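You operate a simulated robot arm through the tools that you are given. There is no shell and no other tool. Be economical: measure what you need, move in short steps, check, and stop when the job is done.

Carry out the task below with a simulated two-armed robot. There is one attempt and no reset: what you move stays moved.

Task
Pick up the white tube with one hand, pass it to the other hand and put it on the floor of the left grey tray.

Only the result counts: the job must be done as asked and must still hold three seconds after the hand-in. Knocking over, shifting, dropping, spilling or breaking anything else fails it.

Robot
Two 7-joint arms with two-finger parallel grippers on one trunk, on a base that drives. Base frame: it is fixed to the floor where the robot stands at the start and does not move with it; the origin is under the middle of the robot, x ahead of it, y to its left, z up. Lengths are in mm, angles in degrees, forces in N, time in s.
The left shoulder is at the start at [42, 101, 1136], the right one opposite. With the tool pointing down near the work surface each hand reaches from about 220 to 520 mm from the robot's upright axis, wherever it stands, measured 20 degrees to its own side. Places, roughly: floor of the left grey tray (27x18 cm) [-1280, 520, 900]. Payload 2.4 kg a hand.
The TCP of each hand is the grasp point between the finger pads, 24 mm short of the fingertips. In the tool frame z runs along the fingers and y along their closing line. The gripper opens to 68 mm. The fingers are 17 mm wide and 10 mm thick; the gripper's body (40 by 70 mm) begins 41 mm behind the TCP.
Orientation is that of the tool frame in the base frame, as a unit quaternion [x, y, z, w]. With the fingers straight down and closing along the base's y, the tool's x points along the base's -x, its y along +y and its z along -z.

Tools
- The arms move only by the tool send_rows. It takes "left_commands", "right_commands" or both (then of equal length, played together; a hand with none holds still); each is one flat list of numbers, 6 for each row, row after row: the shift along the tool's x, y, z in units of 250 mm (1.0 is 250 mm), then the turn, a rotation vector about the tool's x, y, z in units of 90 degrees (1.0 is 90 degrees). In form: [tx, ty, tz, rx, ry, rz, tx, ty, tz, rx, ry, rz, ...]. A call has 1 to 12 rows; each row is the pose to reach, as a shift and turn from the pose commanded when the call began, along the tool's axes at that moment. "left_gripper" and "right_gripper" are, for a hand that has rows, the gripper command, from -1 (fully open) to 1 (shut), values between in proportion, set as the call begins (left out, the last holds). A call with a number of a shift or a turn outside -1 to 1 is refused whole. Rows are played at 5 a second. More than 50 mm and 8.6 degrees between two rows, or a gripper value outside its range, and nothing of the call is played. A pose out of reach is approached as far as the arm can. The call stops where the force on the tool passes 40 N (or 10 N more than at its start, if that is more) or the arm is blocked; 0.2 s more then pass. The fingers move at their own pace (about 72 mm/s each) and stop on an object; they squeeze with about 39 N. The grip force told is the motor's: it shows also when the fingers shut on nothing. Time passes only in rows, and 0.2 s behind the last, so rows that repeat a pose let the fingers close. It gives the time, the measured TCP pose, the force on the tool (base axes), the opening and the grip force at its end, in the units of the frame above (readings bear some noise), with the torque about the TCP (base axes, N m) and any sound that the robot's microphone picked up.
- Cameras (640 x 400 px; columns grow to the right, rows downward): "scene" is now at [130, -7.2, 1300.9]; the picture's right is [-0.07, -1.00, 0.00], its down [-0.52, 0.04, -0.85] and it looks along [0.85, -0.06, -0.52] (base axes); focal length 252 px, centre (320, 200). "left" rides on the left gripper at [84, -11, -75] in its tool frame; the picture's right is [0.13, 0.99, 0.00], its down [-0.60, 0.08, -0.79] and it looks along [-0.79, 0.10, 0.61] (tool axes); focal length 251 px, centre (320, 200). "right" rides on the right gripper at [84, 11, -75] in its tool frame; the picture's right is [-0.13, 0.99, 0.00], its down [-0.60, -0.08, -0.79] and it looks along [-0.79, -0.10, 0.61] (tool axes); focal length 251 px, centre (320, 200). There is no depth. A picture from a camera that has moved, and an enlarged one, comes with that camera's place and axes in the base frame and with its lens.
- get_image(camera): a new picture of that camera. The clock stands still meanwhile.
- move_column(by): slides the trunk up (or, below 0, down) by that many mm; the arms and the scene camera ride with it, the base frame stays. It gives what a move gives, with no picture.
- base_move(legs): drives the robot by 1 to 6 legs, each [ahead, left, turn to the left] in mm, mm and degrees, along the robot's own axes; the way and the turn of a leg run together, so that a leg with both is an arc; at most 1500 mm and 180 degrees a leg. The arms and the cameras ride along, it lands a little off, and it stops where it bumps. It gives what a move gives.
- turn_head(pan, tilt): turns the head with the scene camera to pan (to the left, within 86 degrees either way) and tilt (down, from -29 to 69), counted from straight ahead of the robot. It gives what a move gives.
- zoom(camera, box): a new picture of the part [left, top, right, bottom] of that camera's present view, enlarged. The clock stands still meanwhile.
- sign_off(): hands the job in; it is judged then, once.

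Work in short steps. Places have to be worked out from the pictures, the camera data and where the tool is seen: move nearer, look again, correct. Check each grasp and each placing, and mend what went wrong. You have 120 turns and 100 pictures in all, those below and enlarged ones among them. Open the grippers and draw the arms clear of the work before you hand the job in, unless the task says otherwise; then end with one line.

The tools are called after ">>>" as a command line: name --argument value ..., lists and objects as JSON in quotes. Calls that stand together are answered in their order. send_rows: Moves the arms, as the interface text tells. Its arguments: {"type":"object","properties":{"left_commands":{"type":"array","items":{"type":"number"}},"left_gripper":{"type":"number"},"right_commands":{"type":"array","items":{"type":"number"}},"right_gripper":{"type":"number"}},"required":[]} The other tools are called the same way: move_column (by) slides the trunk up or down; base_move (legs) drives the base; turn_head (pan, tilt) turns the head that bears the scene camera; get_image (camera) takes a picture; zoom (camera, box) takes an enlarged picture of a part of a camera's view; sign_off () hands the job in.

At the start:

```text
clock: 0.0
left_tcp_pos: [349.7, 143.5, 1169.0]
left_tool_rot: [-0.001, 1.0, 0.0, 0.0]
left_wrist_force: [0.2, 0.1, 0.6]
left_torque: [-0.03, -0.05, 0.0]
left_grip_width: 68.2
left_grasp_force: 0.1
right_tcp_pos: [391.9, -222.2, 1123.0]
right_tool_rot: [0.0, 1.0, 0.0, 0.0]
right_wrist_force: [0.5, -0.5, 0.3]
right_torque: [-0.01, 0.0, 0.02]
right_grip_width: 68.2
right_grasp_force: 0.1
trunk travel left (down, up): [-350.0, 500.0]
robot x, y, heading: [1.6, -0.0, -0.2]
head pan, tilt: [-4.0, 31.3]
```

scene: 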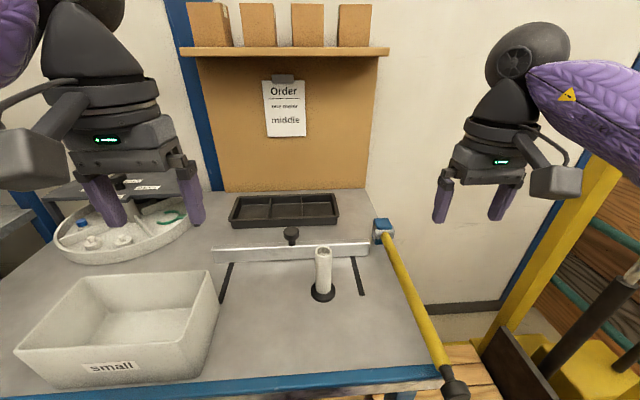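
right: 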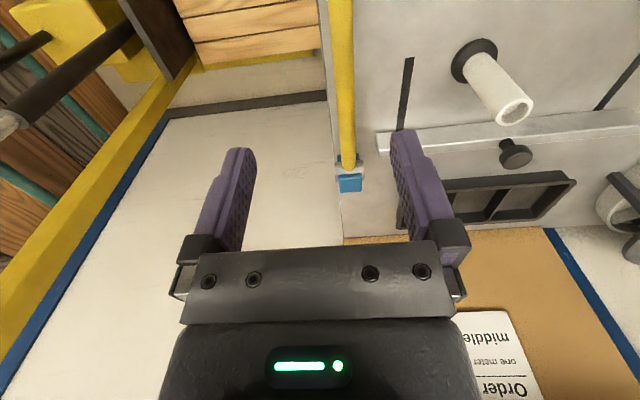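
left: 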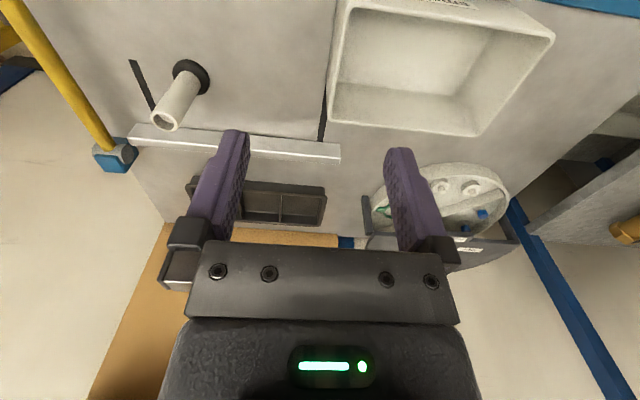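

The tube looks to stand on a black foot at about [477, -34], from table height ~862 up to ~975. I'll enlarge it to see how it is held.

>>> zoom --camera "scene" --box '[260, 210, 400, 310]'

>>> zoom --camera "right" --box '[400, 10, 600, 140]'

```text
4.00 times, centred on (330, 260) of scene
camera zoom: at [130.0, -7.2, 1300.9], right [-0.07, -1.0, 0.0], down [-0.52, 0.04, -0.85], along [0.85, -0.06, -0.52], focal length 1007 px, centre (280, -40)
```

zoom: 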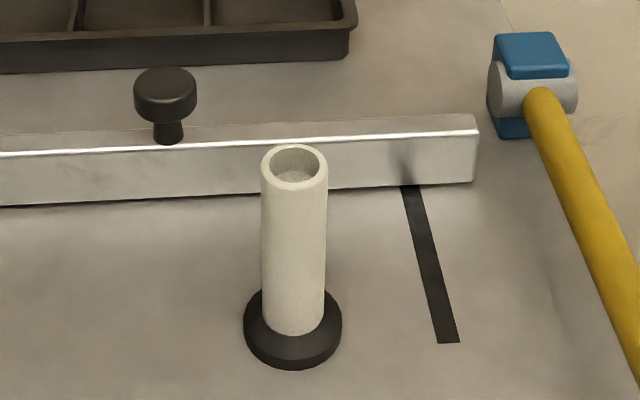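

```text
3.08 times, centred on (500, 75) of right
camera zoom: at [307.8, -213.5, 1196.9], right [0.13, 0.99, 0.0], down [0.6, -0.08, 0.79], along [0.79, -0.1, -0.61], focal length 774 px, centre (-234, 585)
```

zoom: 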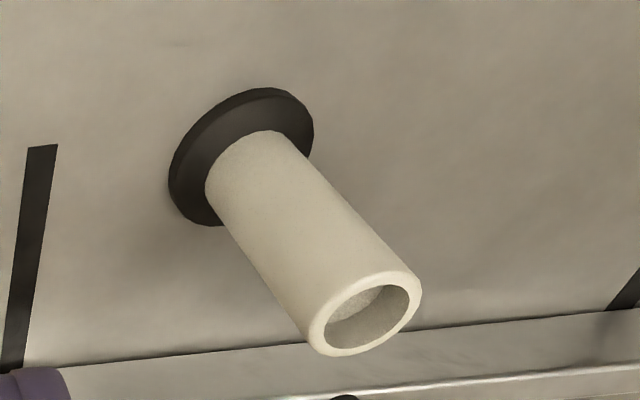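

The tube's rim is at about [480, -38, 971], roughly 31 mm across, loosely seated in a black foot. I'll move the open right hand above it at the current height.

>>> send_rows --right_commands '[-0.07, 0.147, 0, 0, 0, 0, -0.141, 0.294, 0, 0, 0, 0, -0.211, 0.442, 0, 0, 0, 0, -0.282, 0.589, 0, 0, 0, 0, -0.352, 0.736, 0, 0, 0, 0, -0.352, 0.736, 0, 0, 0, 0]' --right_gripper -1

>>> get_image --camera "right"

>>> get_image --camera "scene"

```text
clock: 1.4
left_tcp_pos: [348.1, 143.5, 1168.3]
left_tool_rot: [0.0, 1.0, -0.001, 0.0]
left_wrist_force: [0.5, -0.5, -0.7]
left_torque: [-0.01, 0.0, -0.01]
left_grip_width: 68.1
left_grasp_force: 0.0
right_tcp_pos: [465.0, -42.7, 1117.9]
right_tool_rot: [-0.001, 1.0, -0.001, 0.0]
right_wrist_force: [-0.6, -0.4, 0.2]
right_torque: [0.0, -0.01, -0.01]
right_grip_width: 67.8
right_grasp_force: 0.1
right hand out of reach, approached as far as the arm can: row 5, 6
trunk travel left (down, up): [-350.0, 500.0]
robot x, y, heading: [-2.0, -2.8, -0.1]
head pan, tilt: [-4.0, 31.3]
```

```text
94 pictures are left
camera right: at [378.5, -33.5, 1191.9], right [0.13, 0.99, 0.0], down [0.6, -0.08, 0.79], along [0.79, -0.1, -0.61], focal length 251 px, centre (320, 200)
```

right: 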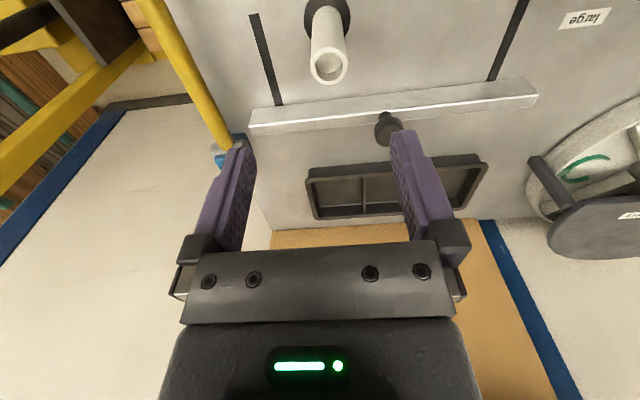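

```text
93 pictures are left
camera scene: at [129.9, -6.2, 1301.0], right [-0.07, -1.0, 0.0], down [-0.52, 0.04, -0.85], along [0.85, -0.06, -0.52], focal length 252 px, centre (320, 200)
```

scene: 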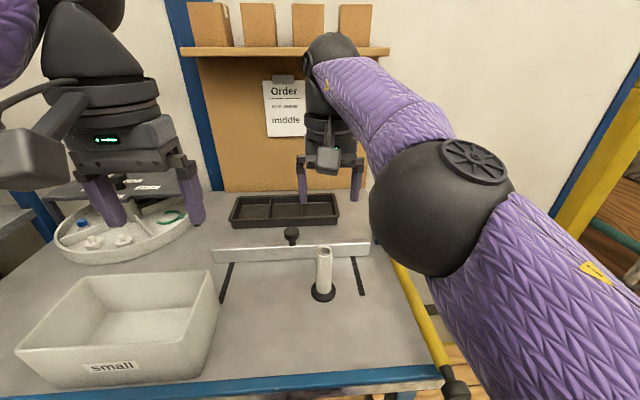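

At this height x=480 is slightly out of reach; lower down the arm reaches farther. I'll descend 95 mm, with fingertips still above the rim (≈ 998 vs 971).

>>> send_rows --right_commands '[0, 0, 0.19, 0, 0, 0, 0, 0, 0.38, 0, 0, 0, 0, 0, 0.38, 0, 0, 0]'

>>> get_image --camera "right"

```text
clock: 2.2
left_tcp_pos: [347.7, 142.5, 1170.1]
left_tool_rot: [0.0, 1.0, -0.001, 0.0]
left_wrist_force: [-0.5, -0.3, 0.1]
left_torque: [0.02, 0.01, 0.01]
left_grip_width: 68.1
left_grasp_force: 0.0
right_tcp_pos: [481.9, -37.5, 1023.6]
right_tool_rot: [-0.001, 1.0, 0.0, -0.001]
right_wrist_force: [-0.4, -0.1, 0.4]
right_torque: [0.0, 0.03, -0.02]
right_grip_width: 68.2
right_grasp_force: 0.0
right hand out of reach, approached as far as the arm can: row 1, 2, 3
trunk travel left (down, up): [-350.0, 500.0]
robot x, y, heading: [-0.1, 1.1, -0.2]
head pan, tilt: [-4.0, 31.3]
```

```text
92 pictures are left
camera right: at [397.6, -29.7, 1099.2], right [0.13, 0.99, 0.0], down [0.61, -0.08, 0.79], along [0.79, -0.1, -0.61], focal length 251 px, centre (320, 200)
```

right: 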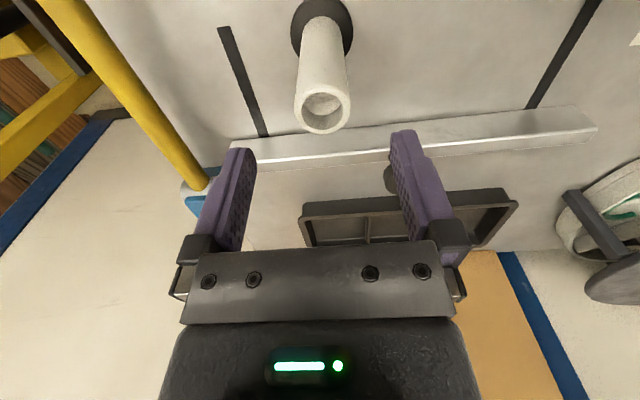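

The picture puts the rim at [480, -38], matching the hand. I'll go down 73 mm to TCP z≈950 and then close.

>>> send_rows --right_commands '[0, 0, 0.147, 0, 0, 0, 0, 0, 0.293, 0, 0, 0, 0, 0, 0.293, 0, 0, 0]'

>>> get_image --camera "right"

```text
clock: 3.0
left_tcp_pos: [348.8, 142.9, 1169.2]
left_tool_rot: [0.0, 1.0, -0.001, 0.0]
left_wrist_force: [-0.6, -0.1, 1.2]
left_torque: [-0.01, -0.01, 0.03]
left_grip_width: 67.8
left_grasp_force: 0.1
right_tcp_pos: [485.1, -37.9, 950.6]
right_tool_rot: [0.001, 1.0, 0.0, -0.001]
right_wrist_force: [0.4, 1.0, -0.2]
right_torque: [0.02, 0.02, 0.04]
right_grip_width: 68.1
right_grasp_force: 0.1
trunk travel left (down, up): [-350.0, 500.0]
robot x, y, heading: [0.3, 3.0, -0.0]
head pan, tilt: [-4.0, 31.3]
```

```text
91 pictures are left
camera right: at [400.4, -28.7, 1025.9], right [0.13, 0.99, 0.0], down [0.6, -0.08, 0.79], along [0.79, -0.1, -0.61], focal length 251 px, centre (320, 200)
```

right: 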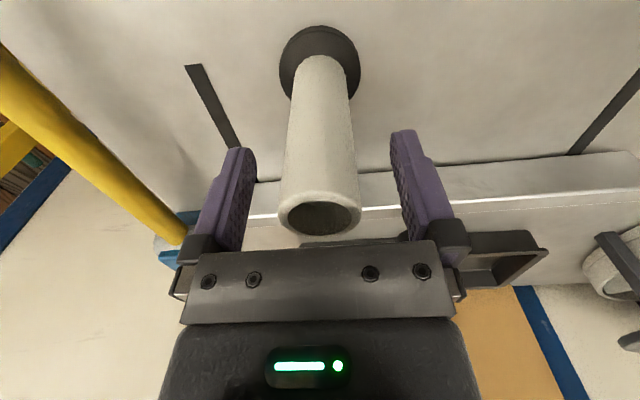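

The tube sits between the fingers, about 4 mm nearer than the pads' centre. I'll shift back 4 mm, then close.

>>> send_rows --right_commands '[0.016, 0, 0, 0, 0, 0, 0.016, 0, 0, 0, 0, 0]'

>>> send_rows --right_commands '[0, 0, 0, 0, 0, 0, 0, 0, 0, 0, 0, 0, 0, 0, 0, 0, 0, 0, 0, 0, 0, 0, 0, 0]' --right_gripper 1

>>> get_image --camera "right"

```text
clock: 3.6
left_tcp_pos: [347.7, 143.3, 1169.3]
left_tool_rot: [0.0, 1.0, 0.001, 0.001]
left_wrist_force: [0.2, -0.4, 0.4]
left_torque: [0.01, 0.01, 0.01]
left_grip_width: 68.0
left_grasp_force: 0.1
right_tcp_pos: [483.8, -38.6, 951.4]
right_tool_rot: [0.0, 1.0, 0.0, -0.001]
right_wrist_force: [-0.3, 0.4, 0.1]
right_torque: [0.02, 0.0, 0.02]
right_grip_width: 68.0
right_grasp_force: 0.0
right hand out of reach, approached as far as the arm can: row 1, 2
trunk travel left (down, up): [-350.0, 500.0]
robot x, y, heading: [2.6, 4.1, 0.0]
head pan, tilt: [-4.0, 31.3]
```

```text
clock: 4.6
left_tcp_pos: [348.4, 143.3, 1169.0]
left_tool_rot: [0.001, 1.0, 0.0, 0.0]
left_wrist_force: [0.0, -0.3, -0.1]
left_torque: [0.0, 0.03, 0.05]
left_grip_width: 68.0
left_grasp_force: 0.0
right_tcp_pos: [485.2, -37.5, 950.8]
right_tool_rot: [0.0, 1.0, 0.0, -0.001]
right_wrist_force: [-0.3, 0.5, -0.8]
right_torque: [-0.01, -0.03, 0.0]
right_grip_width: 31.1
right_grasp_force: 38.9
trunk travel left (down, up): [-350.0, 500.0]
robot x, y, heading: [2.3, 0.5, -0.3]
head pan, tilt: [-4.0, 31.3]
```

```text
90 pictures are left
camera right: at [400.4, -28.6, 1026.3], right [0.13, 0.99, 0.0], down [0.6, -0.08, 0.79], along [0.79, -0.1, -0.61], focal length 251 px, centre (320, 200)
```

right: 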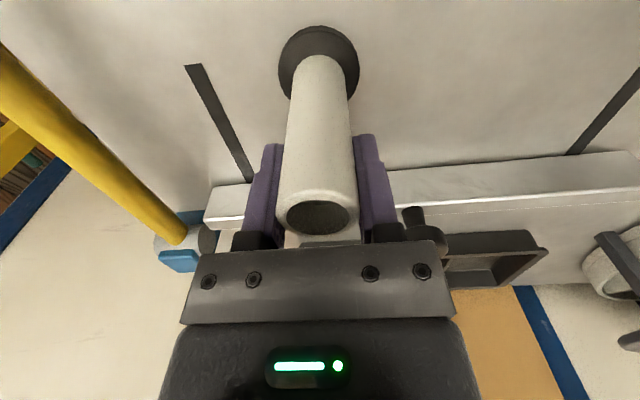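

Grip at 31 mm with 39 N. I'll lift straight up with the trunk, starting with 30 mm.

>>> move_column --by 30

>>> get_image --camera "right"

```text
clock: 5.3
left_tcp_pos: [347.8, 143.3, 1199.7]
left_tool_rot: [-0.001, 1.0, 0.0, 0.0]
left_wrist_force: [1.0, 0.2, 0.2]
left_torque: [-0.02, 0.05, 0.03]
left_grip_width: 68.0
left_grasp_force: 0.1
right_tcp_pos: [484.7, -38.0, 982.2]
right_tool_rot: [-0.001, 1.0, -0.001, 0.001]
right_wrist_force: [0.9, 0.8, -1.9]
right_torque: [0.06, 0.01, -0.02]
right_grip_width: 30.7
right_grasp_force: 38.8
trunk travel left (down, up): [-380.0, 470.0]
robot x, y, heading: [-1.5, -1.5, 0.1]
head pan, tilt: [-4.0, 31.3]
```

```text
89 pictures are left
camera right: at [399.0, -28.7, 1056.3], right [0.13, 0.99, 0.0], down [0.6, -0.08, 0.79], along [0.79, -0.1, -0.61], focal length 251 px, centre (320, 200)
```

right: 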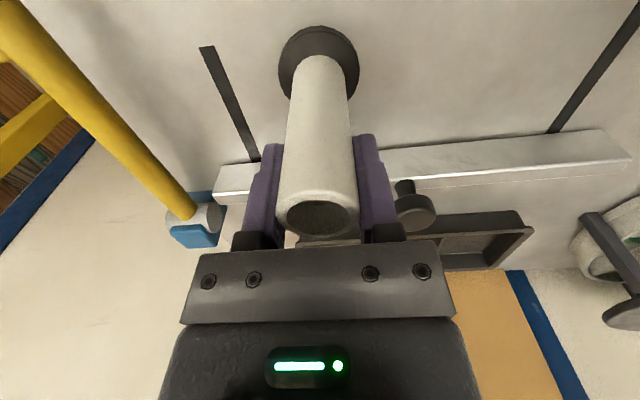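

The black foot comes up with the tube, so it's part of it. I'll look inside the tube to see if it holds anything, and check the scene.

>>> move_column --by 100

>>> zoom --camera "right" --box '[240, 20, 400, 250]'

>>> get_image --camera "scene"

```text
clock: 6.7
left_tcp_pos: [348.5, 142.4, 1299.6]
left_tool_rot: [0.0, 1.0, 0.0, 0.0]
left_wrist_force: [-0.8, -0.2, -0.7]
left_torque: [0.03, 0.02, 0.01]
left_grip_width: 67.9
left_grasp_force: 0.0
right_tcp_pos: [481.7, -38.6, 1096.0]
right_tool_rot: [0.0, 1.0, 0.0, 0.016]
right_wrist_force: [-0.4, 0.9, -0.8]
right_torque: [0.01, -0.02, -0.01]
right_grip_width: 30.7
right_grasp_force: 38.8
trunk travel left (down, up): [-480.0, 370.0]
robot x, y, heading: [2.4, -2.1, -0.2]
head pan, tilt: [-4.0, 31.3]
```

```text
1.74 times, centred on (320, 135) of right
camera zoom: at [393.5, -29.0, 1167.9], right [0.13, 0.99, 0.0], down [0.58, -0.08, 0.81], along [0.81, -0.1, -0.58], focal length 437 px, centre (320, 313)
```

zoom: 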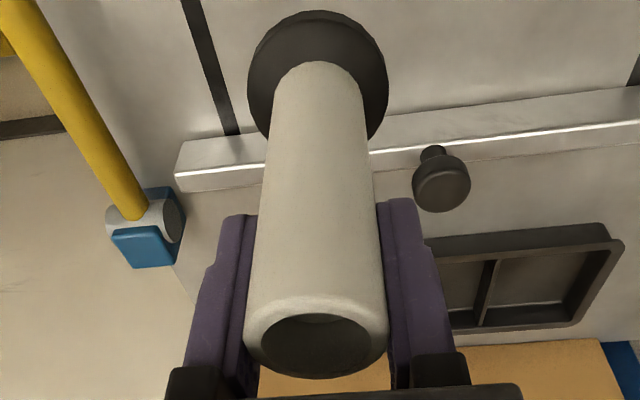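

```text
87 pictures are left
camera scene: at [113.2, -7.0, 1431.7], right [-0.07, -1.0, 0.0], down [-0.52, 0.04, -0.85], along [0.85, -0.06, -0.52], focal length 252 px, centre (320, 200)
```

scene: 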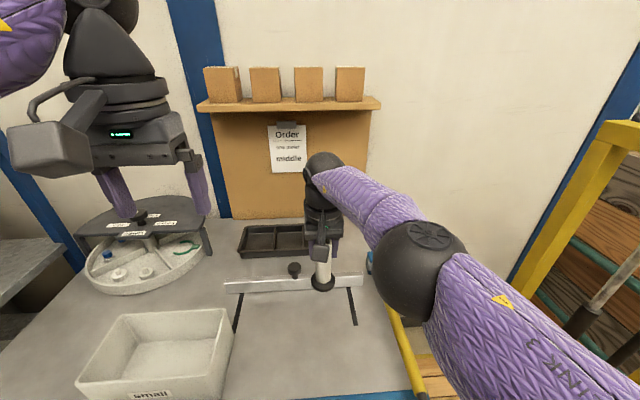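

The tube is an empty cylinder on its own foot. I'll raise the trunk another 120 mm for a clear handover space well above the table and box.

>>> move_column --by 120

```text
clock: 8.2
left_tcp_pos: [349.4, 142.1, 1420.1]
left_tool_rot: [0.0, 1.0, 0.0, 0.0]
left_wrist_force: [0.5, -0.6, -0.7]
left_torque: [0.04, 0.01, -0.01]
left_grip_width: 67.8
left_grasp_force: 0.0
right_tcp_pos: [477.2, -39.3, 1224.4]
right_tool_rot: [0.001, 1.0, 0.0, 0.025]
right_wrist_force: [0.6, -0.7, -1.4]
right_torque: [0.0, 0.02, 0.0]
right_grip_width: 30.5
right_grasp_force: 39.2
trunk travel left (down, up): [-600.0, 250.0]
robot x, y, heading: [1.1, -3.5, 0.2]
head pan, tilt: [-4.0, 31.3]
```

The right arm is sitting at its reach limit, so I'll draw it back 60 mm to a comfortable spot.

>>> send_rows --right_commands '[0.12, 0, 0, 0, 0, 0, 0.24, 0, 0, 0, 0, 0, 0.24, 0, 0, 0, 0, 0]'

```text
clock: 9.0
left_tcp_pos: [348.5, 142.8, 1419.4]
left_tool_rot: [0.0, 1.0, -0.001, -0.001]
left_wrist_force: [-0.2, 0.0, -0.7]
left_torque: [0.03, -0.02, 0.0]
left_grip_width: 68.3
left_grasp_force: 0.0
right_tcp_pos: [418.5, -38.0, 1222.4]
right_tool_rot: [0.002, 1.0, 0.0, 0.026]
right_wrist_force: [-0.3, 0.7, -0.6]
right_torque: [0.02, 0.01, 0.01]
right_grip_width: 31.0
right_grasp_force: 38.9
trunk travel left (down, up): [-600.0, 250.0]
robot x, y, heading: [0.3, -0.3, -0.0]
head pan, tilt: [-4.0, 31.3]
```

The right hand leans 3°, to be corrected. I'll turn the left hand to point forward and 40° to the right (camera side down) while it descends beside the tube at y≈143, clear of the right hand.

>>> send_rows --left_commands '[0.005, 0, 0.082, 0.029, -0.08, 0.029, 0.01, 0, 0.165, 0.058, -0.159, 0.058, 0.014, 0, 0.247, 0.087, -0.239, 0.087, 0.019, 0, 0.329, 0.116, -0.318, 0.116, 0.024, 0, 0.412, 0.145, -0.398, 0.145, 0.029, 0, 0.494, 0.174, -0.478, 0.174, 0.033, 0, 0.576, 0.203, -0.557, 0.203, 0.038, 0, 0.659, 0.232, -0.637, 0.232, 0.043, 0, 0.741, 0.261, -0.716, 0.261, 0.048, 0, 0.823, 0.29, -0.796, 0.29, 0.052, 0, 0.906, 0.319, -0.875, 0.319, 0.057, 0, 0.988, 0.348, -0.955, 0.348]' --left_gripper -1

>>> get_image --camera "scene"

>>> get_image --camera "left"

```text
clock: 11.6
left_tcp_pos: [334.0, 143.9, 1173.3]
left_tool_rot: [0.242, 0.664, -0.242, 0.665]
left_wrist_force: [0.6, -0.1, 0.2]
left_torque: [0.04, -0.02, -0.03]
left_grip_width: 68.1
left_grasp_force: 0.1
right_tcp_pos: [417.5, -38.1, 1222.6]
right_tool_rot: [0.0, 1.0, -0.001, 0.026]
right_wrist_force: [-0.5, 0.2, -0.7]
right_torque: [0.0, 0.02, -0.01]
right_grip_width: 30.8
right_grasp_force: 38.9
trunk travel left (down, up): [-600.0, 250.0]
robot x, y, heading: [-0.4, -1.5, -0.0]
head pan, tilt: [-4.0, 31.3]
```

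```text
86 pictures are left
camera scene: at [104.6, -6.9, 1552.1], right [-0.07, -1.0, 0.0], down [-0.52, 0.04, -0.85], along [0.85, -0.06, -0.52], focal length 252 px, centre (320, 200)
```

scene: 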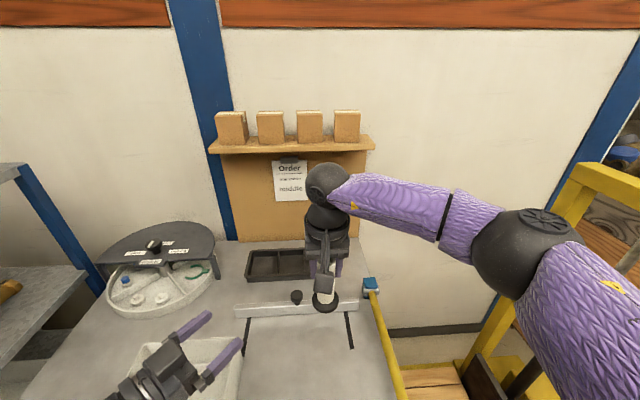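

```text
85 pictures are left
camera left: at [269.3, 184.1, 1087.3], right [0.64, 0.76, -0.13], down [-0.56, 0.57, 0.6], along [0.53, -0.31, 0.79], focal length 251 px, centre (320, 200)
```

left: 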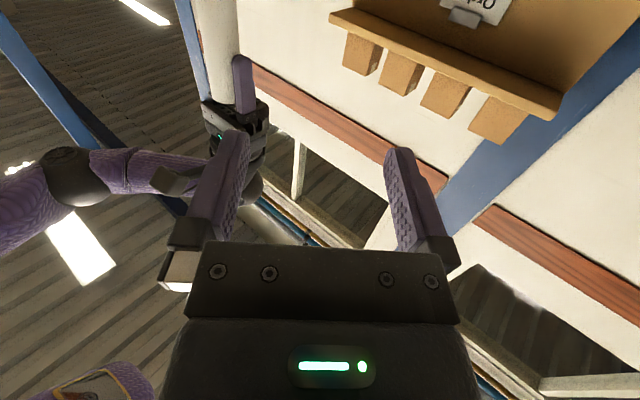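

Left pose reached. I'll straighten the right hand's 3° lean and slide the left to the pre-grasp point 110 mm short of the tube along its finger direction.

>>> send_rows --left_commands '[0, -0.113, 0.095, 0, 0, 0, 0, -0.227, 0.191, 0, 0, 0, 0, -0.34, 0.286, 0, 0, 0, 0, -0.34, 0.286, 0, 0, 0]' --right_commands '[0, 0, 0, 0, 0.011, 0, 0, 0, 0, 0, 0.022, 0, 0, 0, 0, 0, 0.033, 0, 0, 0, 0, 0, 0.033, 0]'

>>> get_image --camera "left"

>>> get_image --camera "right"

>>> zoom --camera "scene" --box '[180, 150, 420, 400]'

```text
clock: 12.6
left_tcp_pos: [332.6, 30.9, 1172.1]
left_tool_rot: [0.243, 0.664, -0.242, 0.664]
left_wrist_force: [0.1, 0.0, 0.6]
left_torque: [0.03, 0.02, -0.02]
left_grip_width: 68.0
left_grasp_force: 0.0
right_tcp_pos: [418.0, -37.9, 1221.6]
right_tool_rot: [0.001, 1.0, 0.0, 0.0]
right_wrist_force: [0.4, -0.4, -1.9]
right_torque: [0.0, -0.02, 0.01]
right_grip_width: 31.0
right_grasp_force: 38.2
trunk travel left (down, up): [-600.0, 250.0]
robot x, y, heading: [-0.4, 0.7, 0.3]
head pan, tilt: [-4.0, 31.3]
```

```text
84 pictures are left
camera left: at [269.6, 72.4, 1087.2], right [0.64, 0.76, -0.13], down [-0.56, 0.57, 0.6], along [0.53, -0.31, 0.79], focal length 251 px, centre (320, 200)
```

left: 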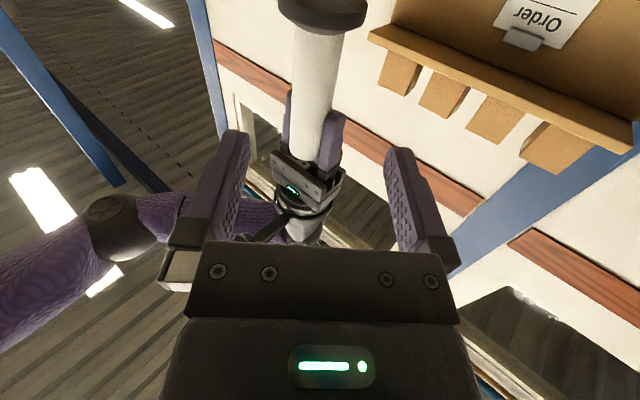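

```text
83 pictures are left
camera right: at [333.2, -28.8, 1297.0], right [0.13, 0.99, 0.0], down [0.6, -0.08, 0.79], along [0.79, -0.1, -0.61], focal length 251 px, centre (320, 200)
```

right: 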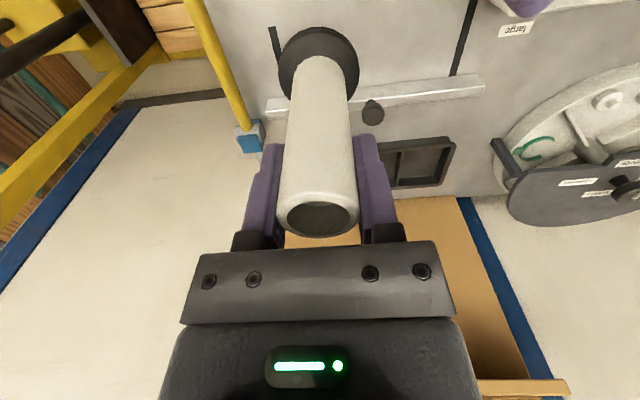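

```text
1.60 times, centred on (300, 275) of scene
camera zoom: at [104.7, -6.6, 1552.1], right [-0.07, -1.0, 0.0], down [-0.52, 0.04, -0.85], along [0.85, -0.06, -0.52], focal length 403 px, centre (352, 80)
```

zoom: 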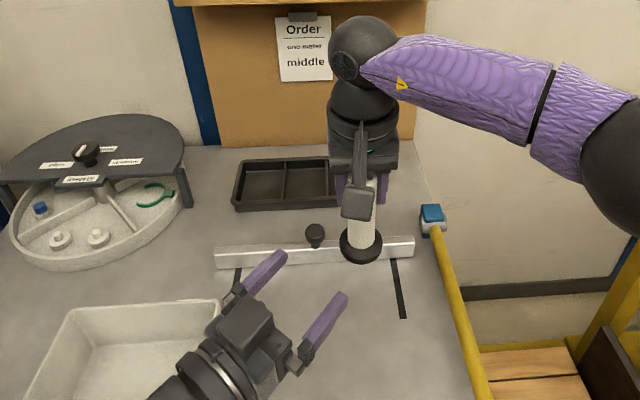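

Alignment checks out: lateral offset of the tube ≈0, ~107 mm ahead, free section z≈1146–1198 with left at 1172. I'll advance in two steps.

>>> send_rows --left_commands '[0, 0, 0.09, 0, 0, 0, 0, 0, 0.18, 0, 0, 0, 0, 0, 0.28, 0, 0, 0, 0, 0, 0.28, 0, 0, 0]'

>>> get_image --camera "left"

>>> get_image --camera "right"

```text
clock: 13.6
left_tcp_pos: [389.5, -14.2, 1173.3]
left_tool_rot: [0.243, 0.664, -0.245, 0.663]
left_wrist_force: [-0.4, -0.5, -0.2]
left_torque: [0.01, -0.04, 0.03]
left_grip_width: 67.9
left_grasp_force: 0.1
right_tcp_pos: [417.7, -38.7, 1223.5]
right_tool_rot: [0.0, 1.0, 0.0, 0.0]
right_wrist_force: [0.3, 0.4, -0.8]
right_torque: [-0.02, 0.0, -0.01]
right_grip_width: 31.0
right_grasp_force: 38.4
trunk travel left (down, up): [-600.0, 250.0]
robot x, y, heading: [0.7, 1.0, -0.3]
head pan, tilt: [-4.0, 31.3]
```

```text
81 pictures are left
camera left: at [324.1, 27.6, 1088.0], right [0.64, 0.76, -0.13], down [-0.55, 0.57, 0.6], along [0.53, -0.31, 0.79], focal length 251 px, centre (320, 200)
```

left: 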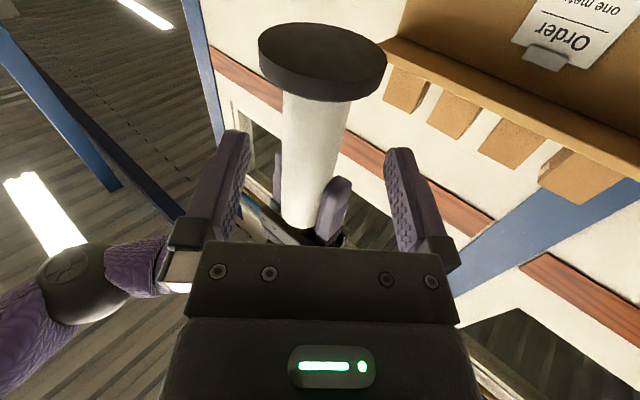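

```text
80 pictures are left
camera right: at [333.1, -29.0, 1297.0], right [0.13, 0.99, 0.0], down [0.6, -0.08, 0.79], along [0.79, -0.1, -0.61], focal length 251 px, centre (320, 200)
```

right: 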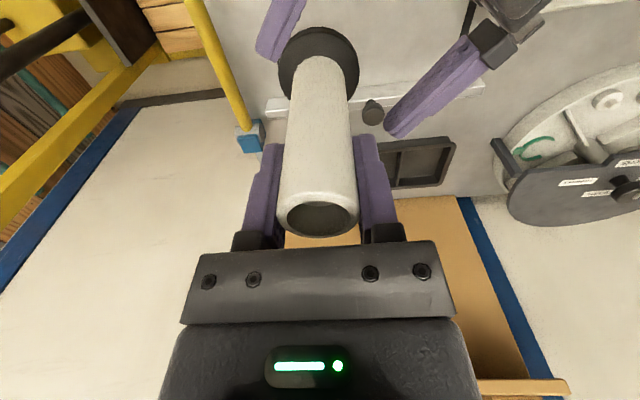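

Fingers straddle the tube, about 34 mm still to go; foot bottom is at z≈1133, so the left pads at 1173 clear it. I'll advance 33 mm and then close the left hand.

>>> send_rows --left_commands '[0, -0.005, 0.066, 0, 0, 0, 0, -0.01, 0.132, 0, 0, 0, 0, -0.01, 0.132, 0, 0, 0]'

>>> get_image --camera "left"

>>> get_image --camera "right"

```text
clock: 14.4
left_tcp_pos: [413.9, -35.8, 1173.1]
left_tool_rot: [0.243, 0.664, -0.246, 0.663]
left_wrist_force: [-0.5, -0.5, -0.3]
left_torque: [0.01, 0.01, -0.01]
left_grip_width: 68.0
left_grasp_force: 0.0
right_tcp_pos: [418.7, -38.5, 1221.3]
right_tool_rot: [-0.001, 1.0, 0.0, 0.001]
right_wrist_force: [0.2, 0.1, -1.6]
right_torque: [-0.01, 0.01, 0.03]
right_grip_width: 30.7
right_grasp_force: 39.5
trunk travel left (down, up): [-600.0, 250.0]
robot x, y, heading: [-0.7, -0.3, -0.1]
head pan, tilt: [-4.0, 31.3]
```

```text
79 pictures are left
camera left: at [349.3, 6.2, 1088.2], right [0.64, 0.76, -0.13], down [-0.55, 0.57, 0.6], along [0.53, -0.31, 0.79], focal length 251 px, centre (320, 200)
```

left: 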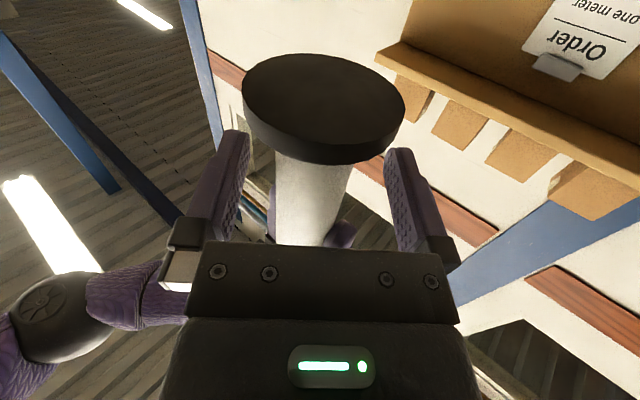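

```text
78 pictures are left
camera right: at [333.2, -29.2, 1296.9], right [0.13, 0.99, 0.0], down [0.6, -0.08, 0.79], along [0.79, -0.1, -0.61], focal length 251 px, centre (320, 200)
```

right: 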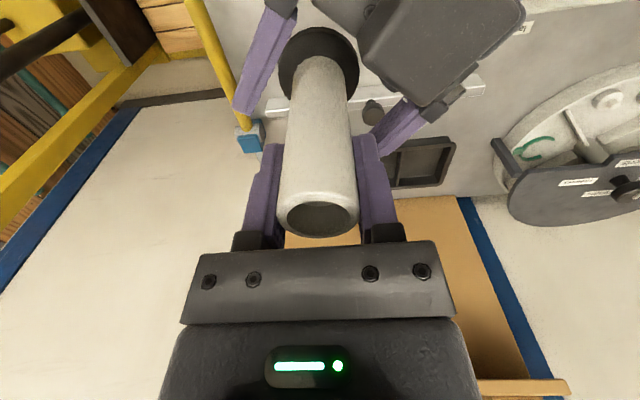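

Tube is between the left pads and about centred. Closing the left hand.

>>> send_rows --left_commands '[0, 0, 0, 0, 0, 0, 0, 0, 0, 0, 0, 0, 0, 0, 0, 0, 0, 0, 0, 0, 0, 0, 0, 0]' --left_gripper 1

>>> get_image --camera "left"

```text
clock: 15.4
left_tcp_pos: [413.4, -36.6, 1172.8]
left_tool_rot: [0.244, 0.663, -0.246, 0.663]
left_wrist_force: [-27.7, -24.1, 2.0]
left_torque: [0.41, -0.94, -0.17]
left_grip_width: 31.2
left_grasp_force: 38.9
right_tcp_pos: [419.3, -37.3, 1223.1]
right_tool_rot: [-0.001, 1.0, 0.002, 0.001]
right_wrist_force: [27.5, 25.1, -4.3]
right_torque: [0.81, -0.48, -0.03]
right_grip_width: 31.0
right_grasp_force: 38.7
trunk travel left (down, up): [-600.0, 250.0]
robot x, y, heading: [2.0, -1.9, 0.0]
head pan, tilt: [-4.0, 31.3]
```

```text
77 pictures are left
camera left: at [348.5, 5.2, 1088.1], right [0.64, 0.75, -0.13], down [-0.55, 0.58, 0.6], along [0.53, -0.32, 0.79], focal length 251 px, centre (320, 200)
```

left: 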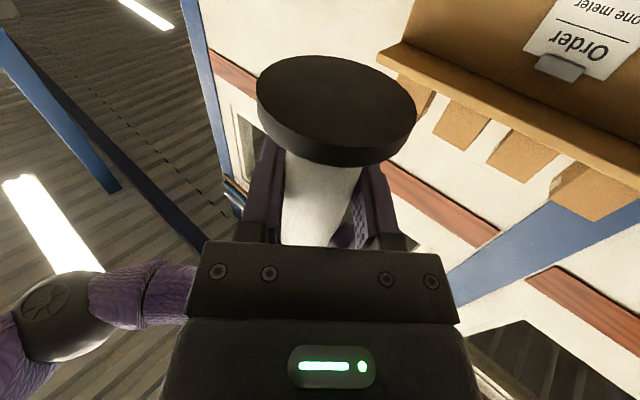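

Both hands grip, with a ~37 N sideways strain from a few mm offset. I'll open the right hand to release.

>>> send_rows --right_commands '[0, 0, 0, 0, 0, 0, 0, 0, 0, 0, 0, 0, 0, 0, 0, 0, 0, 0, 0, 0, 0, 0, 0, 0]' --right_gripper -1

>>> get_image --camera "right"

```text
clock: 16.4
left_tcp_pos: [413.9, -34.1, 1172.8]
left_tool_rot: [0.243, 0.664, -0.244, 0.663]
left_wrist_force: [-0.5, -0.2, -0.1]
left_torque: [0.0, -0.03, 0.01]
left_grip_width: 30.1
left_grasp_force: 39.2
right_tcp_pos: [418.2, -38.5, 1222.1]
right_tool_rot: [0.0, 1.0, 0.0, 0.001]
right_wrist_force: [-1.4, -0.1, 0.1]
right_torque: [-0.01, 0.03, -0.04]
right_grip_width: 68.1
right_grasp_force: 0.0
trunk travel left (down, up): [-600.0, 250.0]
robot x, y, heading: [-1.0, 0.4, 0.1]
head pan, tilt: [-4.0, 31.3]
```

```text
76 pictures are left
camera right: at [333.3, -29.3, 1296.9], right [0.13, 0.99, 0.0], down [0.6, -0.08, 0.79], along [0.79, -0.1, -0.61], focal length 251 px, centre (320, 200)
```

right: 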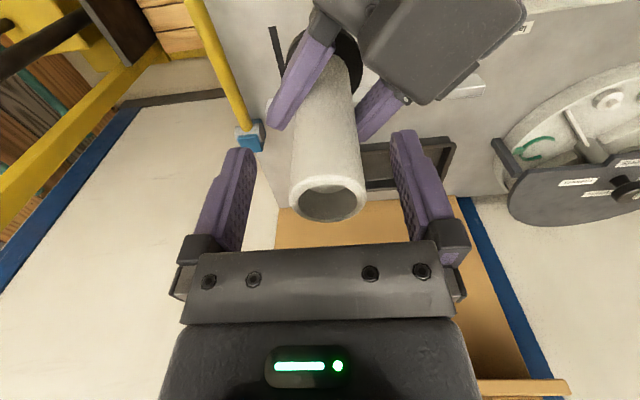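

Transferred cleanly. I'll lift the right hand straight up, then off to its side.

>>> send_rows --right_commands '[0, 0, -0.15, 0, 0, 0, 0, 0, -0.3, 0, 0, 0, 0, 0, -0.4, 0, 0, 0, 0.06, -0.18, -0.4, 0, 0, 0, 0.12, -0.36, -0.4, 0, 0, 0, 0.2, -0.54, -0.4, 0, 0, 0, 0.24, -0.72, -0.4, 0, 0, 0, 0.24, -0.72, -0.4, 0, 0, 0]'

>>> turn_head --pan 80 --tilt 30

>>> get_image --camera "scene"

```text
clock: 18.2
left_tcp_pos: [413.7, -34.9, 1173.9]
left_tool_rot: [0.243, 0.665, -0.245, 0.663]
left_wrist_force: [0.2, 0.5, -0.2]
left_torque: [-0.01, 0.01, 0.01]
left_grip_width: 30.8
left_grasp_force: 38.7
right_tcp_pos: [357.0, -220.3, 1321.5]
right_tool_rot: [0.001, 1.0, 0.0, 0.0]
right_wrist_force: [-0.3, -0.2, -0.5]
right_torque: [-0.01, 0.02, -0.01]
right_grip_width: 67.9
right_grasp_force: 0.1
trunk travel left (down, up): [-600.0, 250.0]
robot x, y, heading: [-0.7, 1.6, 0.0]
head pan, tilt: [-4.0, 31.3]
```

```text
clock: 19.8
left_tcp_pos: [414.5, -34.5, 1172.4]
left_tool_rot: [0.243, 0.664, -0.244, 0.663]
left_wrist_force: [-0.1, -0.2, -0.1]
left_torque: [0.02, 0.01, -0.03]
left_grip_width: 30.0
left_grasp_force: 39.2
right_tcp_pos: [357.3, -219.4, 1321.8]
right_tool_rot: [0.001, 1.0, 0.0, 0.0]
right_wrist_force: [-0.6, 0.6, 0.4]
right_torque: [0.03, 0.0, -0.02]
right_grip_width: 68.1
right_grasp_force: 0.0
trunk travel left (down, up): [-600.0, 250.0]
robot x, y, heading: [-2.9, -3.1, -0.0]
head pan, tilt: [80.0, 30.0]
```

```text
75 pictures are left
camera scene: at [30.9, 88.1, 1554.2], right [0.98, -0.17, 0.0], down [-0.09, -0.49, -0.87], along [0.15, 0.85, -0.5], focal length 252 px, centre (320, 200)
```

scene: 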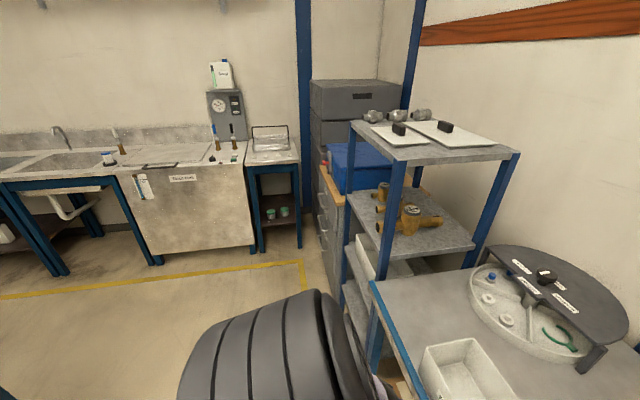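

Space to the left is a room with benches. I'll back away 400 mm from the table, then look around further with a turn.

>>> base_move --legs '[[-400, 0, 0]]'

>>> get_image --camera "scene"

>>> turn_head --pan -80 --tilt 30

>>> get_image --camera "scene"

```text
clock: 22.3
left_tcp_pos: [14.2, -35.1, 1173.1]
left_tool_rot: [0.243, 0.664, -0.245, 0.663]
left_wrist_force: [0.2, 0.2, 0.4]
left_torque: [0.0, 0.0, 0.02]
left_grip_width: 30.6
left_grasp_force: 39.4
right_tcp_pos: [-43.9, -219.4, 1321.4]
right_tool_rot: [0.0, 1.0, 0.0, -0.001]
right_wrist_force: [-1.1, -0.3, 0.5]
right_torque: [0.0, -0.01, 0.01]
right_grip_width: 67.8
right_grasp_force: 0.1
trunk travel left (down, up): [-600.0, 250.0]
robot x, y, heading: [-401.4, 2.1, -0.2]
head pan, tilt: [80.0, 30.0]
```

```text
74 pictures are left
camera scene: at [-370.2, 88.2, 1554.2], right [0.98, -0.17, 0.0], down [-0.09, -0.49, -0.87], along [0.15, 0.85, -0.5], focal length 252 px, centre (320, 200)
```

scene: 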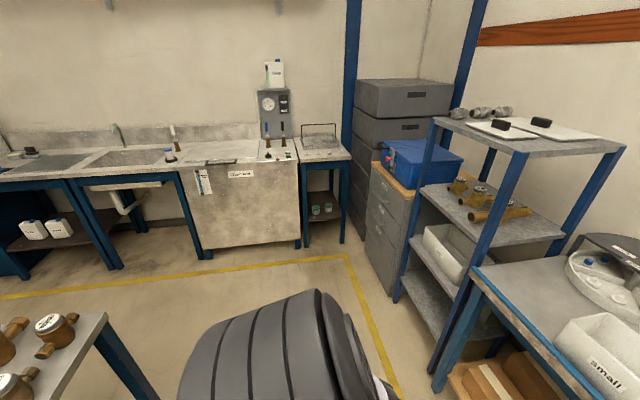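

```text
clock: 24.7
left_tcp_pos: [13.7, -34.9, 1172.5]
left_tool_rot: [0.243, 0.664, -0.244, 0.663]
left_wrist_force: [-1.1, 0.0, 0.8]
left_torque: [0.01, 0.0, 0.01]
left_grip_width: 30.4
left_grasp_force: 39.0
right_tcp_pos: [-42.7, -219.2, 1321.2]
right_tool_rot: [0.0, 1.0, 0.0, -0.001]
right_wrist_force: [1.4, 0.8, -0.1]
right_torque: [-0.01, 0.0, -0.01]
right_grip_width: 67.7
right_grasp_force: 0.0
trunk travel left (down, up): [-600.0, 250.0]
robot x, y, heading: [-403.7, 4.4, -0.1]
head pan, tilt: [-80.0, 30.0]
```

```text
73 pictures are left
camera scene: at [-369.3, -89.9, 1554.2], right [-0.98, -0.17, 0.0], down [-0.09, 0.49, -0.87], along [0.15, -0.85, -0.5], focal length 252 px, centre (320, 200)
```

scene: 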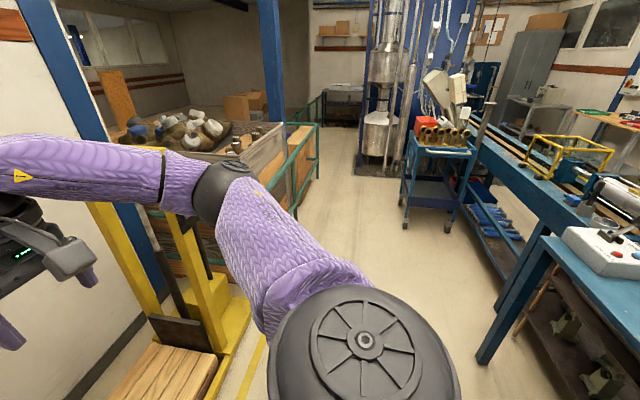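

Benches lie behind at roughly x<-900; there's room to rotate here. I'll turn 90° left, then look toward the target area with the head.

>>> base_move --legs '[[0, 0, 90]]'

>>> turn_head --pan 70 --tilt 35

>>> get_image --camera "scene"

```text
clock: 28.9
left_tcp_pos: [-360.9, 413.9, 1174.0]
left_tool_rot: [-0.295, 0.643, 0.294, 0.643]
left_wrist_force: [0.1, 0.5, 0.2]
left_torque: [0.01, 0.06, 0.01]
left_grip_width: 30.2
left_grasp_force: 38.7
right_tcp_pos: [-175.9, 355.2, 1321.9]
right_tool_rot: [-0.704, 0.711, 0.0, -0.001]
right_wrist_force: [0.0, -0.7, 0.4]
right_torque: [0.01, 0.03, 0.02]
right_grip_width: 68.0
right_grasp_force: 0.0
trunk travel left (down, up): [-600.0, 250.0]
robot x, y, heading: [-400.3, 0.2, 89.5]
head pan, tilt: [-80.0, 30.0]
```

```text
clock: 31.3
left_tcp_pos: [-360.0, 413.3, 1172.9]
left_tool_rot: [-0.296, 0.643, 0.293, 0.643]
left_wrist_force: [0.3, -0.7, 0.2]
left_torque: [0.02, 0.01, 0.0]
left_grip_width: 30.1
left_grasp_force: 39.0
right_tcp_pos: [-177.4, 355.6, 1322.0]
right_tool_rot: [-0.703, 0.711, 0.0, 0.0]
right_wrist_force: [-0.7, 0.5, 0.7]
right_torque: [0.01, 0.02, 0.01]
right_grip_width: 68.0
right_grasp_force: 0.1
trunk travel left (down, up): [-600.0, 250.0]
robot x, y, heading: [-397.0, -0.7, 89.6]
head pan, tilt: [70.0, 35.0]
```

```text
72 pictures are left
camera scene: at [-481.5, 44.4, 1546.4], right [0.35, 0.94, 0.0], down [0.54, -0.2, -0.82], along [-0.77, 0.29, -0.57], focal length 252 px, centre (320, 200)
```

scene: 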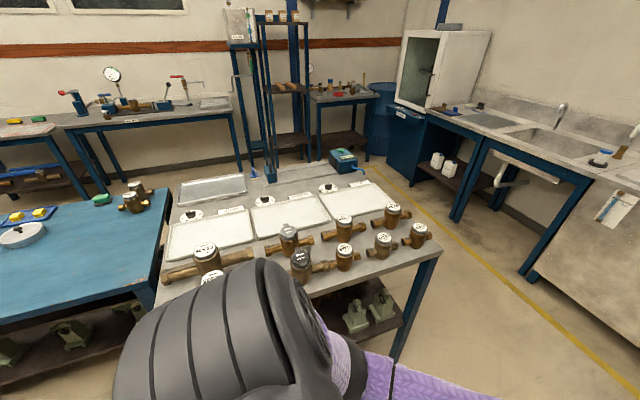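

The tray table is in view; I'll enlarge it to identify the grey trays.

>>> zoom --camera "scene" --box '[150, 140, 440, 290]'

```text
2.21 times, centred on (295, 215) of scene
camera zoom: at [-481.5, 44.4, 1546.4], right [0.35, 0.94, 0.0], down [0.54, -0.2, -0.82], along [-0.77, 0.29, -0.57], focal length 555 px, centre (375, 167)
```

zoom: 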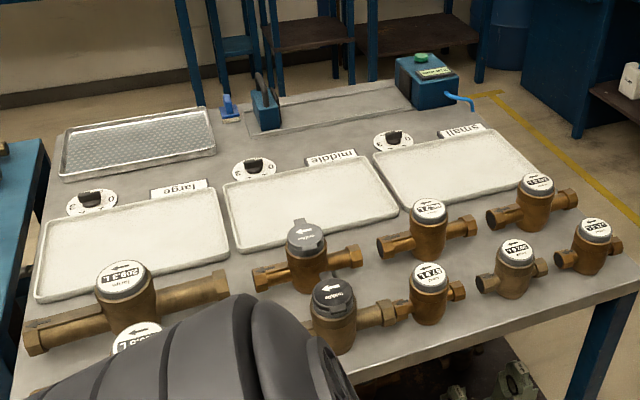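

The labels face the bench's far side, so "left" is the "small"-labelled tray at +y; it projects exactly to [-1280, 520]. I'll approach from the table's +y end (edge ≈ y 700–745): drive ahead to y≈1200, then turn around.

>>> base_move --legs '[[600, 0, 0], [600, 0, 0], [0, 0, 180]]'

>>> turn_head --pan -50 --tilt 35

>>> get_image --camera "scene"

```text
clock: 45.0
left_tcp_pos: [-427.1, 792.7, 1172.3]
left_tool_rot: [-0.642, -0.298, 0.642, -0.295]
left_wrist_force: [0.6, -0.1, 0.8]
left_torque: [-0.02, 0.01, 0.02]
left_grip_width: 30.5
left_grasp_force: 39.3
right_tcp_pos: [-613.2, 848.6, 1321.4]
right_tool_rot: [0.708, 0.706, -0.001, 0.0]
right_wrist_force: [-0.2, -0.1, -0.3]
right_torque: [-0.01, -0.04, 0.0]
right_grip_width: 67.7
right_grasp_force: 0.1
trunk travel left (down, up): [-600.0, 250.0]
robot x, y, heading: [-393.5, 1202.2, -90.0]
head pan, tilt: [70.0, 35.0]
```

```text
clock: 47.0
left_tcp_pos: [-427.3, 793.2, 1173.2]
left_tool_rot: [-0.642, -0.298, 0.642, -0.295]
left_wrist_force: [-0.4, 0.2, -0.3]
left_torque: [-0.01, -0.04, -0.01]
left_grip_width: 30.5
left_grasp_force: 38.8
right_tcp_pos: [-612.7, 849.3, 1321.3]
right_tool_rot: [0.707, 0.707, 0.0, 0.0]
right_wrist_force: [0.3, 0.6, -0.8]
right_torque: [-0.01, -0.02, 0.01]
right_grip_width: 67.9
right_grasp_force: 0.0
trunk travel left (down, up): [-600.0, 250.0]
robot x, y, heading: [-388.6, 1201.8, -90.1]
head pan, tilt: [-50.0, 35.0]
```

```text
70 pictures are left
camera scene: at [-458.6, 1134.9, 1546.4], right [-0.64, 0.77, 0.0], down [0.44, 0.37, -0.82], along [-0.63, -0.53, -0.57], focal length 252 px, centre (320, 200)
```

scene: 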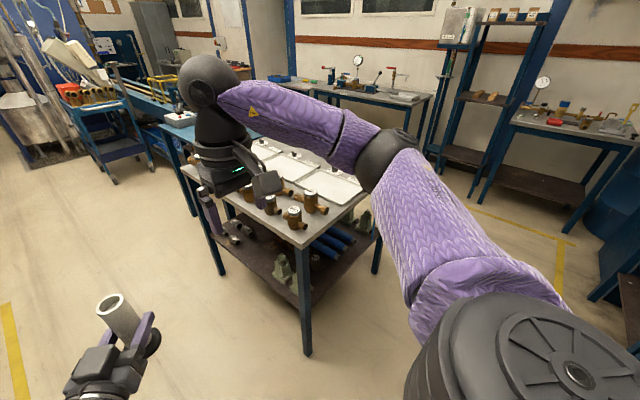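

Path on the table's end side is free. I'll strafe right 950 mm to line up with the tray, staying at y≈1200.

>>> base_move --legs '[[0, -950, 0]]'

>>> turn_head --pan 0 --tilt 45

>>> get_image --camera "scene"

```text
clock: 52.0
left_tcp_pos: [-1371.7, 793.6, 1172.9]
left_tool_rot: [-0.642, -0.299, 0.642, -0.296]
left_wrist_force: [0.5, 0.0, 0.1]
left_torque: [-0.02, -0.01, 0.05]
left_grip_width: 30.6
left_grasp_force: 39.1
right_tcp_pos: [-1556.5, 850.9, 1321.5]
right_tool_rot: [0.707, 0.707, 0.0, 0.0]
right_wrist_force: [0.2, 0.1, -0.4]
right_torque: [0.0, 0.01, 0.01]
right_grip_width: 68.1
right_grasp_force: 0.1
trunk travel left (down, up): [-600.0, 250.0]
robot x, y, heading: [-1335.8, 1206.2, -90.2]
head pan, tilt: [-50.0, 35.0]
```

```text
clock: 53.1
left_tcp_pos: [-1371.3, 793.9, 1172.4]
left_tool_rot: [-0.642, -0.298, 0.642, -0.295]
left_wrist_force: [-0.3, -0.3, 0.0]
left_torque: [0.01, 0.0, 0.02]
left_grip_width: 30.6
left_grasp_force: 38.9
right_tcp_pos: [-1556.0, 849.7, 1321.9]
right_tool_rot: [0.707, 0.707, 0.001, 0.0]
right_wrist_force: [-1.5, 0.0, 0.3]
right_torque: [-0.02, -0.04, 0.0]
right_grip_width: 68.0
right_grasp_force: 0.0
trunk travel left (down, up): [-600.0, 250.0]
robot x, y, heading: [-1338.5, 1212.9, -90.0]
head pan, tilt: [0.0, 45.0]
```

```text
69 pictures are left
camera scene: at [-1335.0, 1111.3, 1531.6], right [-1.0, 0.0, 0.0], down [0.0, 0.71, -0.71], along [0.0, -0.71, -0.71], focal length 252 px, centre (320, 200)
```

scene: 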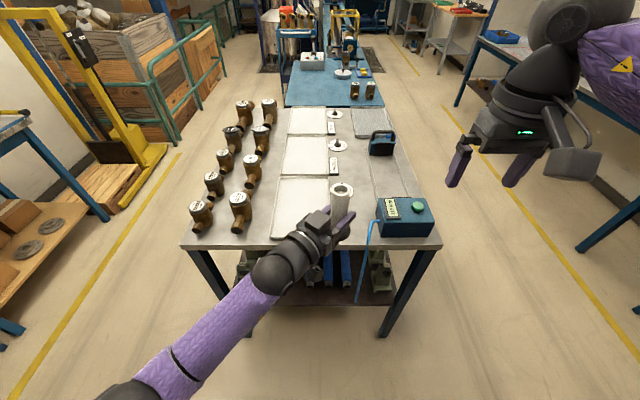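

Clear view: the tray (small) is just ahead. Before moving in, I'll turn the left hand to fingers-down (tube becomes horizontal, foot towards the robot) and move it 90 mm left, still off the table.

>>> send_rows --left_commands '[0, 0.023, -0.019, -0.029, 0.08, -0.029, 0, 0.046, -0.039, -0.058, 0.159, -0.058, 0, 0.069, -0.058, -0.087, 0.239, -0.087, 0, 0.092, -0.077, -0.116, 0.318, -0.116, 0, 0.115, -0.097, -0.145, 0.398, -0.145, 0, 0.138, -0.116, -0.174, 0.478, -0.174, 0, 0.161, -0.135, -0.203, 0.557, -0.203, 0, 0.184, -0.155, -0.232, 0.637, -0.232, 0, 0.207, -0.174, -0.261, 0.716, -0.261, 0, 0.23, -0.193, -0.29, 0.796, -0.29, 0, 0.253, -0.213, -0.319, 0.875, -0.319, 0, 0.276, -0.232, -0.348, 0.955, -0.348]'

>>> get_image --camera "left"

>>> get_image --camera "scene"

```text
clock: 55.7
left_tcp_pos: [-1280.3, 793.0, 1172.1]
left_tool_rot: [0.708, 0.706, 0.0, -0.002]
left_wrist_force: [-0.1, -1.0, -0.3]
left_torque: [-0.02, -0.02, 0.03]
left_grip_width: 30.7
left_grasp_force: 38.7
left hand out of reach, approached as far as the arm can: row 4
right_tcp_pos: [-1556.0, 849.4, 1321.4]
right_tool_rot: [0.707, 0.707, -0.001, 0.001]
right_wrist_force: [0.3, 0.1, 0.2]
right_torque: [0.01, -0.03, 0.0]
right_grip_width: 67.8
right_grasp_force: 0.0
trunk travel left (down, up): [-600.0, 250.0]
robot x, y, heading: [-1335.5, 1207.7, -90.0]
head pan, tilt: [0.0, 45.0]
```

```text
68 pictures are left
camera left: at [-1291.2, 878.5, 1247.3], right [0.99, 0.13, 0.0], down [0.08, -0.61, 0.79], along [0.1, -0.78, -0.61], focal length 251 px, centre (320, 200)
```

left: 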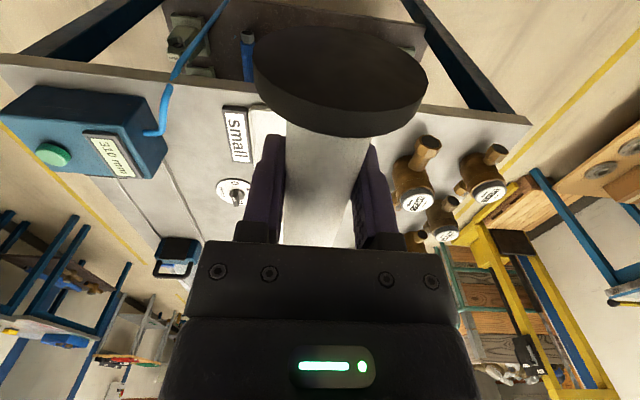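

```text
67 pictures are left
camera scene: at [-1335.0, 1111.0, 1531.5], right [-1.0, 0.0, 0.0], down [0.0, 0.71, -0.71], along [0.0, -0.71, -0.71], focal length 252 px, centre (320, 200)
```

scene: 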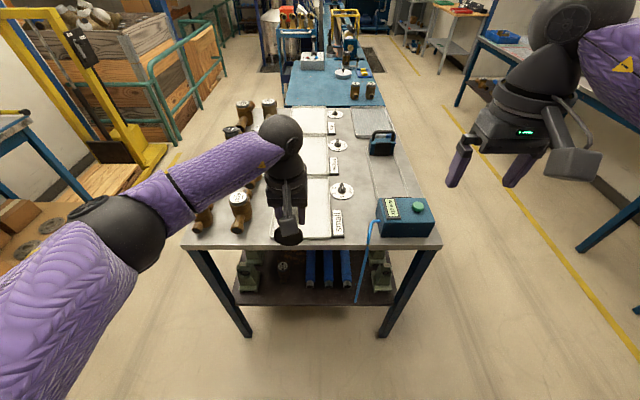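

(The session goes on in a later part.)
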